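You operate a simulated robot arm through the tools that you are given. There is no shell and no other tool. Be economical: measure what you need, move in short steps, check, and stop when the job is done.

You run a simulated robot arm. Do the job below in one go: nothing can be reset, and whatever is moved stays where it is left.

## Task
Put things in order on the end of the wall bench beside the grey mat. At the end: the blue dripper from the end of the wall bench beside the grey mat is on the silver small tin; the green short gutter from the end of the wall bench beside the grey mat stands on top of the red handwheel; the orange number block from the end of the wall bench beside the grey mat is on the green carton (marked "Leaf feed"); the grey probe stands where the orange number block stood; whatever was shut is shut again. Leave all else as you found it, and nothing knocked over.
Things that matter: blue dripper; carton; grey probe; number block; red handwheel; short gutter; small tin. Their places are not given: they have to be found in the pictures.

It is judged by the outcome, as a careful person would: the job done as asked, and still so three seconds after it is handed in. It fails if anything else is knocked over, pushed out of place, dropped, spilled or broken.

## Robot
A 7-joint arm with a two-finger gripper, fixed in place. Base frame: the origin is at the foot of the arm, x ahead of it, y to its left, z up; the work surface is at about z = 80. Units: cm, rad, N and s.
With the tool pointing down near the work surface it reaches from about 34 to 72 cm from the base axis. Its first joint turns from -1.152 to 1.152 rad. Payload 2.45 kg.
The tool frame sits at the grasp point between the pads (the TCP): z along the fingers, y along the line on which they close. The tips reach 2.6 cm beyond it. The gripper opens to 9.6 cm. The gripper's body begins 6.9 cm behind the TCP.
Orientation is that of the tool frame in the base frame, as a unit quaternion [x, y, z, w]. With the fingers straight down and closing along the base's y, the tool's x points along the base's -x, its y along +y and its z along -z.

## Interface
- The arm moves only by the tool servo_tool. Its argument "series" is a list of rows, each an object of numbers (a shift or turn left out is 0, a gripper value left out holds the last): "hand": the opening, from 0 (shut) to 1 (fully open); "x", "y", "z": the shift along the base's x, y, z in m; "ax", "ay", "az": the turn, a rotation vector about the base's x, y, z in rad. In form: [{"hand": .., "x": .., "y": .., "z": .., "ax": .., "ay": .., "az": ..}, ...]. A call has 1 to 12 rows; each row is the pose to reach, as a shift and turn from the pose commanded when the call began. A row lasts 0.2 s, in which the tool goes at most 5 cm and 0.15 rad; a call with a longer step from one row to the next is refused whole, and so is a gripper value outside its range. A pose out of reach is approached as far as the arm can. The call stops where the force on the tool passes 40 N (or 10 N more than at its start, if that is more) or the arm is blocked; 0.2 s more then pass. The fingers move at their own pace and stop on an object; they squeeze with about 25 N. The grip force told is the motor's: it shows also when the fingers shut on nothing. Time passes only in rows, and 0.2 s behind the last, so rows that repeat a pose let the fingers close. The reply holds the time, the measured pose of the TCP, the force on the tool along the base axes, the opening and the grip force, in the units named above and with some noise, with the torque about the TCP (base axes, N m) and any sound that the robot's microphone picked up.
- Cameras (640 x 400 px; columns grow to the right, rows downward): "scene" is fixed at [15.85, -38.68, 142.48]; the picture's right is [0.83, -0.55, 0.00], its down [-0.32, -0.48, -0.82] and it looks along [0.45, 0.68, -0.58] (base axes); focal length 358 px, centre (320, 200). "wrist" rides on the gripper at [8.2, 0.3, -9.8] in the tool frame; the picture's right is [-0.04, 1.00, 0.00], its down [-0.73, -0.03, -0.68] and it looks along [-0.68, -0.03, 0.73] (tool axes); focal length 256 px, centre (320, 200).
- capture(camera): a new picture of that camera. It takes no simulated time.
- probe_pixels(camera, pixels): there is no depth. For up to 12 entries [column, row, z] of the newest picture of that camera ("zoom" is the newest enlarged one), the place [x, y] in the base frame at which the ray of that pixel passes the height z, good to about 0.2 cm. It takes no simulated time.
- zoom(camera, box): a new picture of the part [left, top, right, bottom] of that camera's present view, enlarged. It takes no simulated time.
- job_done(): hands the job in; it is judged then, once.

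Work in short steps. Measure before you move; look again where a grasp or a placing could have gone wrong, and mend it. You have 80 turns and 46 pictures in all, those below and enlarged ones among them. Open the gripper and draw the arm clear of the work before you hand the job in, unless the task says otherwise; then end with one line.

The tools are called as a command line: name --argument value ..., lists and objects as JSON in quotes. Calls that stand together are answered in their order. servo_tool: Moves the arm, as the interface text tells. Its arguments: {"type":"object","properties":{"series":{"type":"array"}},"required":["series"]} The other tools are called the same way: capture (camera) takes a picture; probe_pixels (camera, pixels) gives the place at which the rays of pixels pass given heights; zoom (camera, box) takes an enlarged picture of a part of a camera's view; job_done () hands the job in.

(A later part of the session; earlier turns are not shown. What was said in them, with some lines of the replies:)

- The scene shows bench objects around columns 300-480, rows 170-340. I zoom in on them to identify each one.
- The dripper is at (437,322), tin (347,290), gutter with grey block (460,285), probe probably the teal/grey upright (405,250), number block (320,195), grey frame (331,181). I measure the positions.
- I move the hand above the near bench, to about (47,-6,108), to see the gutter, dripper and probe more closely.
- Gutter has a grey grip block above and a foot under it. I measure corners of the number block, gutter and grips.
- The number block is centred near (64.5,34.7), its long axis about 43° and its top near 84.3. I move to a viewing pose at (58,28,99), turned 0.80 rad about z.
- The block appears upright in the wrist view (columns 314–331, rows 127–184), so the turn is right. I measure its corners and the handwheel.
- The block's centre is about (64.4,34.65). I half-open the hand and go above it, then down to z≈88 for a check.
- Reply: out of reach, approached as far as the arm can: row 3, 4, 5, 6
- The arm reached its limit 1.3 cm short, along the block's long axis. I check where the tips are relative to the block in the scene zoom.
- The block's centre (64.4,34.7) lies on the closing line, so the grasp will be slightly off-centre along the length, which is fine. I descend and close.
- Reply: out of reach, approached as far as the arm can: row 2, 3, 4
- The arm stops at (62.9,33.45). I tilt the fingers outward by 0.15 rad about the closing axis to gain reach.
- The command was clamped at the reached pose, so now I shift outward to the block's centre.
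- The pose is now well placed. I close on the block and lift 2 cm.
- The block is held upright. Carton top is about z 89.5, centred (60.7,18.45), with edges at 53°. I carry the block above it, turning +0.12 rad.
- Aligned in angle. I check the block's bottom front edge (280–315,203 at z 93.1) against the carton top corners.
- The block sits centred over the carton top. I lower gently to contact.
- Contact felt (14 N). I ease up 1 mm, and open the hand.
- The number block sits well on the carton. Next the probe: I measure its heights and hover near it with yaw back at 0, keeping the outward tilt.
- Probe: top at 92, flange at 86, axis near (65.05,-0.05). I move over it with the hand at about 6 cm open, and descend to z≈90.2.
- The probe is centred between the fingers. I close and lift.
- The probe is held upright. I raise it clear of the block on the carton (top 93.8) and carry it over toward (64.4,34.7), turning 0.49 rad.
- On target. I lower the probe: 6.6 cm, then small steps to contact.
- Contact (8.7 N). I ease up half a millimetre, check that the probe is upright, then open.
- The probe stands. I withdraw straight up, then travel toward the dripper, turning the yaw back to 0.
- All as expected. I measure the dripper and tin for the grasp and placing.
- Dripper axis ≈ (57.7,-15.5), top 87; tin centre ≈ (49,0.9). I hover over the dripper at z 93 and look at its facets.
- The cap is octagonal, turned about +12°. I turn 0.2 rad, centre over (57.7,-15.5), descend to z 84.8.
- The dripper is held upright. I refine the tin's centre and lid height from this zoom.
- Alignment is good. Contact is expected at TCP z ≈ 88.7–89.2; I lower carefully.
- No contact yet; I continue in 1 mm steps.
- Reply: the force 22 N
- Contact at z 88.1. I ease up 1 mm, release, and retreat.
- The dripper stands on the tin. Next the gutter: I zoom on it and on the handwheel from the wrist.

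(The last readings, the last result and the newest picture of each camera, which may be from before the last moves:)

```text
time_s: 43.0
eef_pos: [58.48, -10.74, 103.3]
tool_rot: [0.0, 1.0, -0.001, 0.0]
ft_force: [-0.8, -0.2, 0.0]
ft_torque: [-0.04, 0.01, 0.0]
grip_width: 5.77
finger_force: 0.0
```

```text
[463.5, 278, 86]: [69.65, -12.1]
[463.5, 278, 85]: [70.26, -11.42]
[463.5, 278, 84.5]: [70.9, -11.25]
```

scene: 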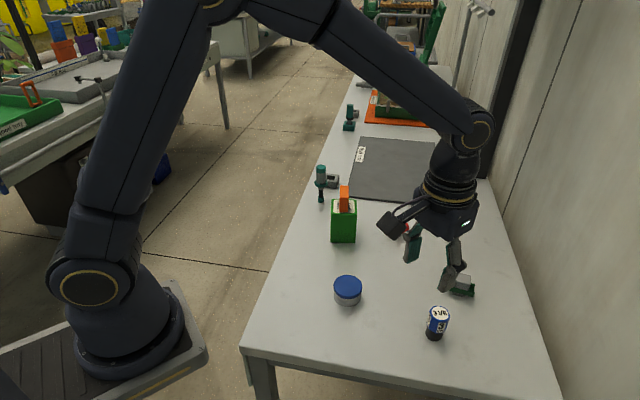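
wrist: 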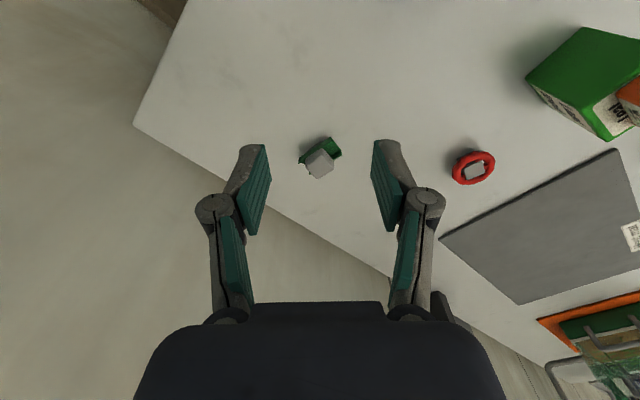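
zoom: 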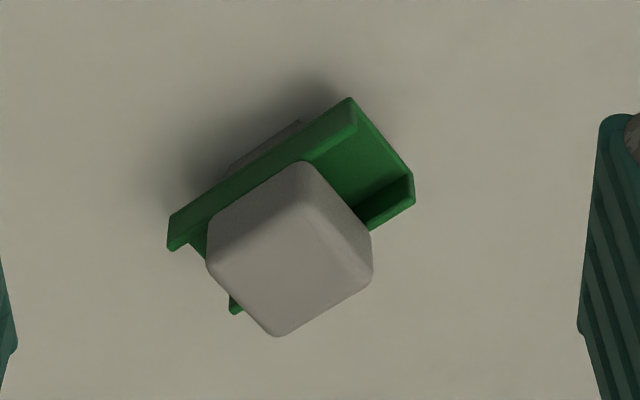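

I probe the grip-block corners in this zoom to intersect with the scene rays.

probe_pixels --camera "zoom" --pixels '[[305, 216, 86], [368, 275, 86], [277, 333, 86], [212, 270, 86], [290, 272, 85], [290, 272, 86], [168, 245, 82], [350, 100, 84], [412, 175, 84], [170, 218, 84], [303, 163, 84]]'

```text
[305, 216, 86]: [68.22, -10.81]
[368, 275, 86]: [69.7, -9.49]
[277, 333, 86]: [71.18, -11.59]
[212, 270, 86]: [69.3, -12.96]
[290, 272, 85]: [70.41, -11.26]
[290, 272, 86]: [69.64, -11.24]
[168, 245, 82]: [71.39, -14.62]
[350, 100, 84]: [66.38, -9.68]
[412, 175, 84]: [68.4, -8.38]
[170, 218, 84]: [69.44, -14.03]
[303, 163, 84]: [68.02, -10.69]
```

Grip-block top is near (70.45,-11.3,85), gutter long axis at about -54.5°. Before picking it up I look at the handwheel square-on from (58,11).

servo_tool --series '[{"y": 0.045}, {"y": 0.09}, {"y": 0.135}, {"y": 0.18}, {"y": 0.217}, {"y": 0.217, "z": -0.035}, {"y": 0.217, "z": -0.035}]'

zoom --camera "wrist" --box '[270, 100, 370, 190]'

zoom --camera "scene" --box '[370, 205, 430, 245]'

```text
time_s: 44.6
eef_pos: [58.23, 10.98, 99.52]
tool_rot: [0.0, 1.0, 0.0, -0.001]
ft_force: [0.4, -0.7, 0.6]
ft_torque: [0.02, -0.01, 0.01]
grip_width: 5.76
finger_force: 0.0
```

```text
4.44 times, centred on (320, 145) of wrist
```

zoom: 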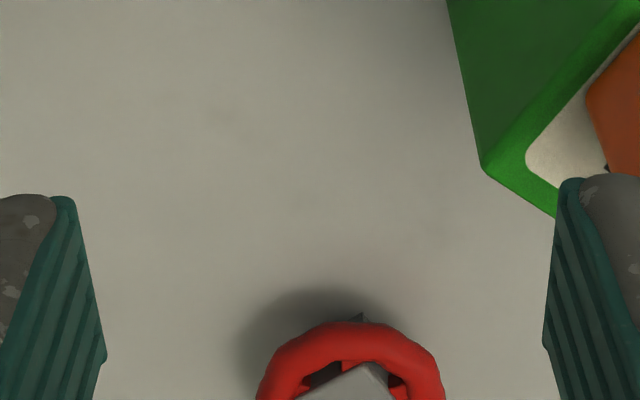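

```text
10.00 times, centred on (400, 225) of scene
```

zoom: 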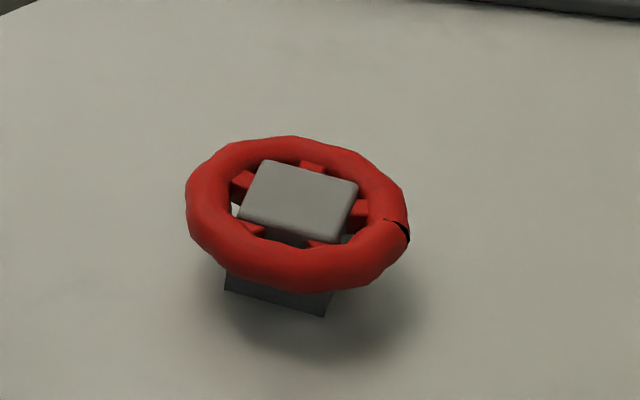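

The scene zoom shows the hub top as a grey square inside the ring. I need the full wheel in the wrist view, a little lower in the frame.

zoom --camera "wrist" --box '[275, 155, 375, 225]'

probe_pixels --camera "scene" --pixels '[[394.5, 221, 84], [403.8, 223.5, 84], [402.5, 228.8, 84], [392, 226.2, 84], [390.5, 234, 80], [400.5, 236.5, 80], [398.2, 224.8, 84], [398.2, 224.8, 83.5], [398.2, 224.8, 83]]'

```text
5.71 times, centred on (325, 190) of wrist
```

zoom: 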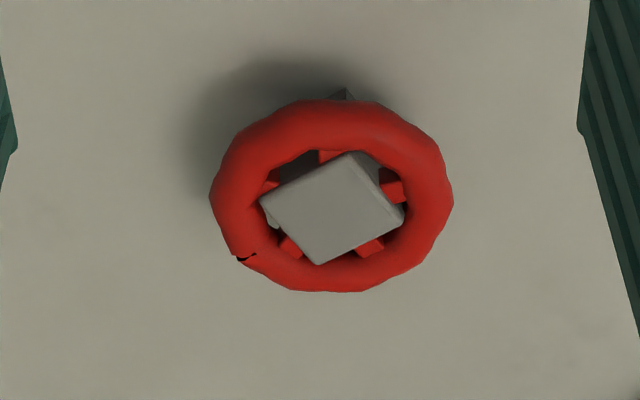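

```text
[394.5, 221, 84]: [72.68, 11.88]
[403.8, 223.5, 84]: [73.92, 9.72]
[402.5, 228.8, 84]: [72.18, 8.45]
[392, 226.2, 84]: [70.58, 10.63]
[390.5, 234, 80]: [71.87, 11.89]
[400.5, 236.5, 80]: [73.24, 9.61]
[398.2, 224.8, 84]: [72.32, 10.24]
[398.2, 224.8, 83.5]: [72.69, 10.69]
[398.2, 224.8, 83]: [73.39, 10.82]
```

I intersect the wrist rays to get the hub's height and centre.

probe_pixels --camera "zoom" --pixels '[[333, 209, 82], [333, 209, 83], [333, 209, 83.5], [333, 209, 84], [350, 157, 83.5], [403, 213, 83.5], [318, 263, 83.5], [263, 200, 83.5], [210, 196, 83], [453, 196, 83], [331, 100, 83], [331, 292, 83]]'

```text
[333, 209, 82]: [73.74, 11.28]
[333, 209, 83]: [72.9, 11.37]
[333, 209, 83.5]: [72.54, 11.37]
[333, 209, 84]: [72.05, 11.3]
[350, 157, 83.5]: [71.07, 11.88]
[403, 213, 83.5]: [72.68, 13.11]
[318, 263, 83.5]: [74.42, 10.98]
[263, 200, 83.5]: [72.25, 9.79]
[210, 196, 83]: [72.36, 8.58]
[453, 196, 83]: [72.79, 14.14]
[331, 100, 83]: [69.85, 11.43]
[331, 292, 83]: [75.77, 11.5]
```

Hub centre ≈ (73.15,11.25), top ≈ 82.9, sides at 29°. I go to the gutter with yaw -0.95 to grip across it, hovering first.

servo_tool --series '[{"z": 0.02, "y": -0.03, "az": -0.13}, {"z": 0.02, "x": 0.01, "y": -0.07, "az": -0.27}, {"z": 0.02, "x": 0.02, "y": -0.11, "az": -0.41}, {"z": 0.02, "x": 0.04, "y": -0.15, "az": -0.55}, {"z": 0.02, "x": 0.06, "y": -0.19, "az": -0.69}, {"z": 0.0, "x": 0.08, "y": -0.21, "az": -0.82}, {"z": -0.02, "x": 0.09, "y": -0.215, "az": -0.95}, {"z": -0.02, "x": 0.09, "y": -0.215, "az": -0.95}]'

servo_tool --series '[{"ax": -0.08, "ay": -0.058}, {"ax": -0.163, "ay": -0.116}, {"ax": -0.163, "ay": -0.116, "x": 0.02, "y": -0.005}, {"ax": -0.163, "ay": -0.116, "x": 0.032, "y": -0.008, "z": -0.03}, {"ax": -0.163, "ay": -0.116, "x": 0.032, "y": -0.008, "z": -0.055}, {"ax": -0.163, "ay": -0.116, "x": 0.032, "y": -0.008, "z": -0.055}]'

capture --camera "wrist"

```text
time_s: 46.4
eef_pos: [67.44, -10.65, 97.61]
tool_rot: [0.458, 0.889, 0.0, 0.0]
ft_force: [0.2, 1.1, -0.7]
ft_torque: [0.01, 0.0, 0.0]
grip_width: 5.74
finger_force: 0.0
```

```text
time_s: 47.8
eef_pos: [70.57, -11.43, 92.12]
tool_rot: [0.456, 0.885, -0.046, 0.088]
ft_force: [0.0, 1.0, -0.4]
ft_torque: [0.01, -0.01, -0.03]
grip_width: 5.77
finger_force: 0.1
```

```text
7 pictures are left
```

wrist: 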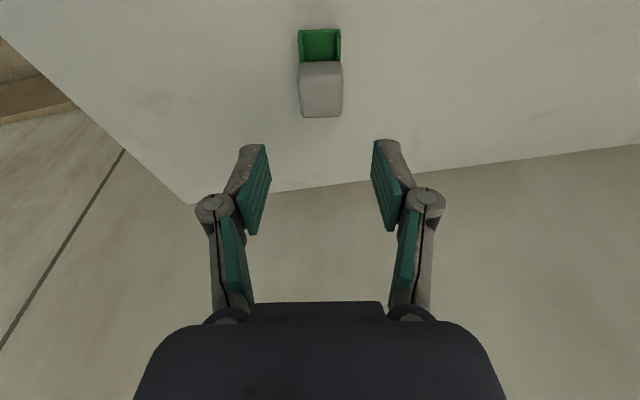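

The gutter is aligned with the fingers. I check its centre from this view before descending.

probe_pixels --camera "wrist" --pixels '[[300, 90, 85], [343, 90, 85], [321, 65, 85], [321, 116, 85], [321, 90, 85]]'

```text
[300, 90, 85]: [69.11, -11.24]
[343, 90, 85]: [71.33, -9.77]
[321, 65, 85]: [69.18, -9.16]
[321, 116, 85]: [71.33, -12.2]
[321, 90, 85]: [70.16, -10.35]
```

I correct by (+0.1,+0.3) cm and descend to z≈84.4, then close.

servo_tool --series '[{"x": 0.001, "y": 0.003, "z": -0.03}, {"x": 0.001, "y": 0.003, "z": -0.06}, {"x": 0.001, "y": 0.003, "z": -0.077}, {"x": 0.001, "y": 0.003, "z": -0.077}]'

servo_tool --series '[{"hand": 0.0}, {"hand": 0.0}, {"hand": 0.0}, {"hand": 0.0}]'

```text
time_s: 48.8
eef_pos: [70.76, -11.02, 84.48]
tool_rot: [0.455, 0.885, -0.045, 0.088]
ft_force: [0.6, -0.4, -0.3]
ft_torque: [0.01, -0.04, -0.03]
grip_width: 5.77
finger_force: 0.0
```

```text
time_s: 49.8
eef_pos: [70.76, -11.1, 84.41]
tool_rot: [0.454, 0.885, -0.045, 0.089]
ft_force: [-0.1, 0.0, -0.2]
ft_torque: [-0.03, 0.02, 0.0]
grip_width: 2.85
finger_force: 24.8
```

Gripped at 2.85 cm. I lift and carry it toward the handwheel, turning +1.457 rad.

servo_tool --series '[{"z": 0.03}, {"z": 0.07, "x": -0.02}, {"z": 0.11, "x": -0.04, "y": 0.01, "az": 0.14}, {"z": 0.115, "x": -0.05, "y": 0.03, "az": 0.285}, {"z": 0.115, "x": -0.055, "y": 0.055, "az": 0.43}, {"z": 0.115, "x": -0.055, "y": 0.08, "az": 0.575}, {"z": 0.115, "x": -0.055, "y": 0.105, "az": 0.72}, {"z": 0.115, "x": -0.05, "y": 0.13, "az": 0.865}, {"z": 0.115, "x": -0.04, "y": 0.155, "az": 1.01}, {"z": 0.115, "x": -0.03, "y": 0.18, "az": 1.155}, {"z": 0.115, "x": -0.02, "y": 0.2, "az": 1.3}, {"z": 0.115, "x": -0.01, "y": 0.216, "az": 1.44}]'

servo_tool --series '[{"az": 0.017}, {"az": 0.017, "x": 0.02, "y": 0.004}, {"az": 0.017, "x": 0.034, "y": 0.0075, "z": -0.03}, {"az": 0.017, "x": 0.034, "y": 0.0075, "z": -0.045}, {"az": 0.017, "x": 0.034, "y": 0.0075, "z": -0.045}]'

zoom --camera "scene" --box '[370, 180, 440, 245]'

```text
time_s: 52.4
eef_pos: [69.78, 10.59, 95.86]
tool_rot: [-0.243, 0.965, 0.023, 0.097]
ft_force: [0.6, -0.8, -0.7]
ft_torque: [0.01, 0.01, 0.0]
grip_width: 2.88
finger_force: 25.5
```

```text
time_s: 53.6
eef_pos: [73.08, 11.33, 91.41]
tool_rot: [-0.25, 0.963, 0.026, 0.096]
ft_force: [-0.2, -0.2, -0.6]
ft_torque: [-0.01, -0.01, 0.02]
grip_width: 2.89
finger_force: 25.5
```

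```text
6.15 times, centred on (405, 212) of scene
```

zoom: 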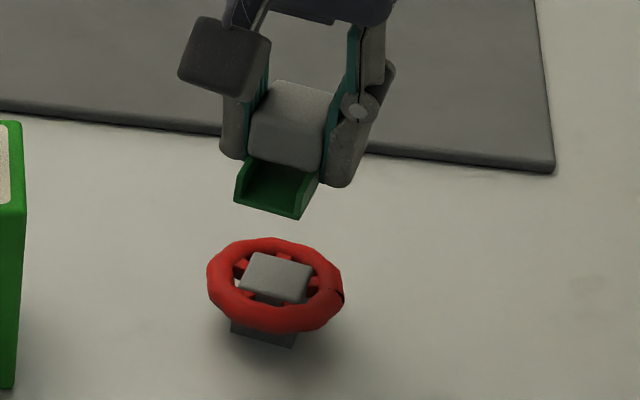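

Hovering above the wheel. I compare the grip-block's top and the hub in this same picture.

probe_pixels --camera "zoom" --pixels '[[280, 82, 91.95], [338, 98, 91.95], [326, 140, 91.95], [255, 120, 91.95], [257, 252, 82.9], [313, 265, 82.9], [303, 299, 82.9], [240, 286, 82.9], [235, 200, 88.8], [298, 218, 88.8]]'

```text
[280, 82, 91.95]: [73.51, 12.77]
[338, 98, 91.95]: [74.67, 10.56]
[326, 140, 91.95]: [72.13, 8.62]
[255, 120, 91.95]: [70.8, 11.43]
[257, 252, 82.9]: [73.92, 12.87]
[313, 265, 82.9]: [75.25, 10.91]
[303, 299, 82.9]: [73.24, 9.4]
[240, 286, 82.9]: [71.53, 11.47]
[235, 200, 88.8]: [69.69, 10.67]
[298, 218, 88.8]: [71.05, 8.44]
```

Agreement within a few mm; I shift +0.2 cm in x and lower toward contact, expected near z 87.3.

servo_tool --series '[{"x": 0.002, "z": -0.015}, {"x": 0.002, "z": -0.03}, {"x": 0.002, "z": -0.035}, {"x": 0.002, "z": -0.037}, {"x": 0.002, "z": -0.039}, {"x": 0.002, "z": -0.041}]'

```text
time_s: 55.0
eef_pos: [73.27, 11.28, 87.36]
tool_rot: [-0.25, 0.963, 0.025, 0.097]
ft_force: [-0.2, -0.2, 0.1]
ft_torque: [0.01, 0.01, -0.01]
grip_width: 2.87
finger_force: 25.0
```

No contact yet; I go on in 1 mm steps.

servo_tool --series '[{"z": -0.001}, {"z": -0.002}, {"z": -0.003}]'

```text
time_s: 55.8
eef_pos: [73.37, 11.24, 87.25]
tool_rot: [-0.25, 0.963, 0.024, 0.097]
ft_force: [-2.6, -1.0, 8.8]
ft_torque: [-0.01, 0.11, 0.0]
grip_width: 2.88
finger_force: 25.3
```

Contact at z≈87.2 (8.8 N). I ease up slightly and look before releasing.

servo_tool --series '[{"z": 0.001}, {"z": 0.001}]'

zoom --camera "scene" --box '[375, 195, 425, 240]'

```text
time_s: 56.4
eef_pos: [73.31, 11.31, 87.29]
tool_rot: [-0.25, 0.963, 0.025, 0.097]
ft_force: [1.5, 0.3, 4.9]
ft_torque: [0.06, -0.11, 0.01]
grip_width: 2.91
finger_force: 25.1
```

```text
8.89 times, centred on (400, 218) of scene
```

zoom: 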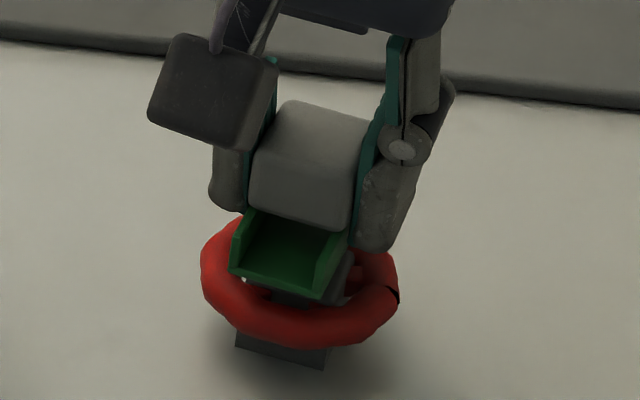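

Seated on the hub, though perhaps 0.4 cm toward the camera. I lift 3 mm, shift (+0.25,+0.2), and set down again.

servo_tool --series '[{"z": 0.004}, {"z": 0.004, "x": 0.0025, "y": 0.002}, {"z": 0.001, "x": 0.0025, "y": 0.002}, {"z": -0.0003, "x": 0.0025, "y": 0.002}, {"z": -0.0008, "x": 0.0025, "y": 0.002}]'

```text
time_s: 57.6
eef_pos: [73.63, 11.46, 87.16]
tool_rot: [-0.25, 0.963, 0.024, 0.097]
ft_force: [-2.1, -0.8, 9.2]
ft_torque: [-0.05, 0.15, 0.02]
grip_width: 2.92
finger_force: 25.5
```

Seated at 9 N. I ease up 0.7 mm and open.

servo_tool --series '[{"z": 0.0007}, {"z": 0.0007, "hand": 0.35}, {"z": 0.0007, "hand": 0.6}, {"z": 0.0007, "hand": 0.6}, {"z": 0.0007, "hand": 0.6}]'

servo_tool --series '[{"z": 0.03}, {"z": 0.07}, {"z": 0.11}, {"z": 0.15, "x": -0.02}, {"z": 0.17, "x": -0.06}, {"z": 0.17, "x": -0.11}, {"z": 0.17, "x": -0.16}, {"z": 0.17, "x": -0.2, "y": -0.02}, {"z": 0.17, "x": -0.24, "y": -0.04}, {"z": 0.17, "x": -0.28, "y": -0.05}, {"z": 0.17, "x": -0.3, "y": -0.05}]'

zoom --camera "scene" --box '[375, 195, 425, 240]'

capture --camera "scene"

```text
time_s: 58.8
eef_pos: [73.6, 11.5, 87.18]
tool_rot: [-0.251, 0.963, 0.025, 0.096]
ft_force: [0.0, 0.4, 0.4]
ft_torque: [0.04, -0.03, 0.0]
grip_width: 5.77
finger_force: 0.1
```

```text
time_s: 61.2
eef_pos: [43.51, 6.47, 104.32]
tool_rot: [-0.25, 0.963, 0.025, 0.097]
ft_force: [-0.3, 0.2, 0.1]
ft_torque: [0.02, 0.01, 0.02]
grip_width: 5.74
finger_force: 0.0
```

```text
8.89 times, centred on (400, 218) of scene
```

zoom: 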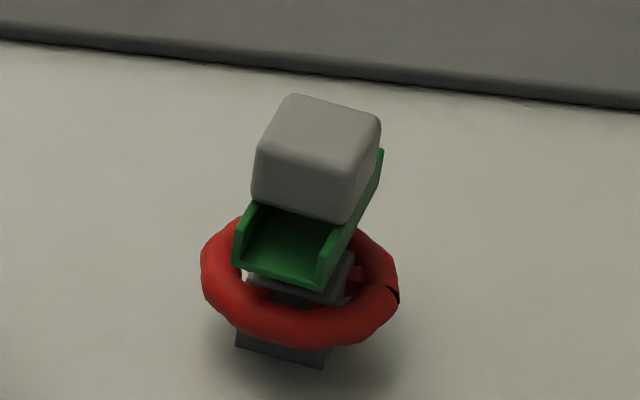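

```text
3 pictures are left
```

scene: 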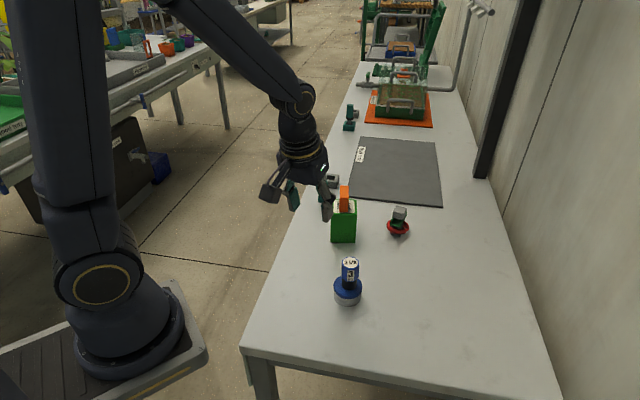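

The gutter stands on the handwheel. I open the hand fully, draw the arm further back and check the probe once more.

servo_tool --series '[{"x": -0.03, "y": -0.03, "z": 0.02, "hand": 1.0}, {"x": -0.06, "y": -0.06, "z": 0.04}, {"x": -0.07, "y": -0.1, "z": 0.05}, {"x": -0.07, "y": -0.14, "z": 0.06}, {"x": -0.07, "y": -0.14, "z": 0.06}]'

capture --camera "scene"

```text
time_s: 62.4
eef_pos: [36.53, -7.56, 110.14]
tool_rot: [-0.249, 0.963, 0.025, 0.097]
ft_force: [0.2, 0.0, 0.5]
ft_torque: [0.0, 0.0, 0.0]
grip_width: 9.62
finger_force: 0.0
```

```text
2 pictures are left
```

scene: 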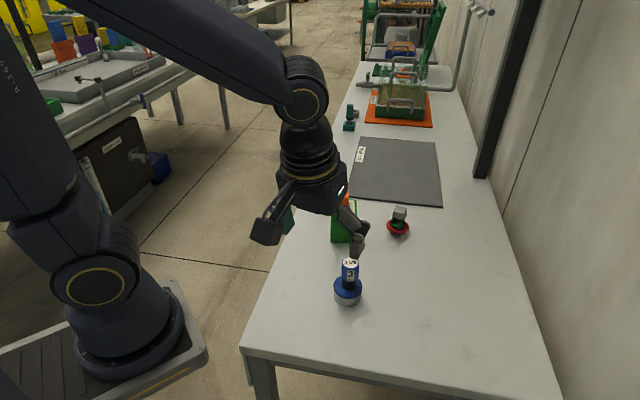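

The arm hides the probe here; I go back to about the start pose and look a last time.

servo_tool --series '[{"y": 0.04, "z": 0.01}, {"y": 0.08, "z": 0.01}, {"x": -0.01, "y": 0.12, "z": 0.01}, {"x": -0.02, "y": 0.16, "z": 0.01}, {"x": -0.02, "y": 0.19}, {"x": -0.02, "y": 0.19}]'

capture --camera "scene"

```text
time_s: 63.8
eef_pos: [34.58, 11.56, 110.03]
tool_rot: [-0.249, 0.963, 0.025, 0.098]
ft_force: [-0.1, 1.1, 0.7]
ft_torque: [-0.01, 0.0, -0.01]
grip_width: 9.59
finger_force: 0.0
```

```text
1 pictures are left
```

scene: 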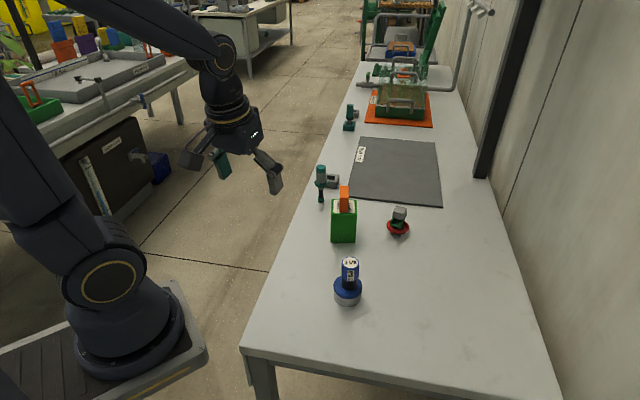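

Everything is in place: the probe (320,182), block on carton (344,200), gutter on handwheel (399,220) and dripper on tin (348,280). I hand the job in.

job_done

```text
The job is handed in.
```

The job is done and handed in: the dripper is on the tin, the gutter is on the handwheel, the number block is on the carton, and the probe stands where the number block was. Nothing had to be opened.
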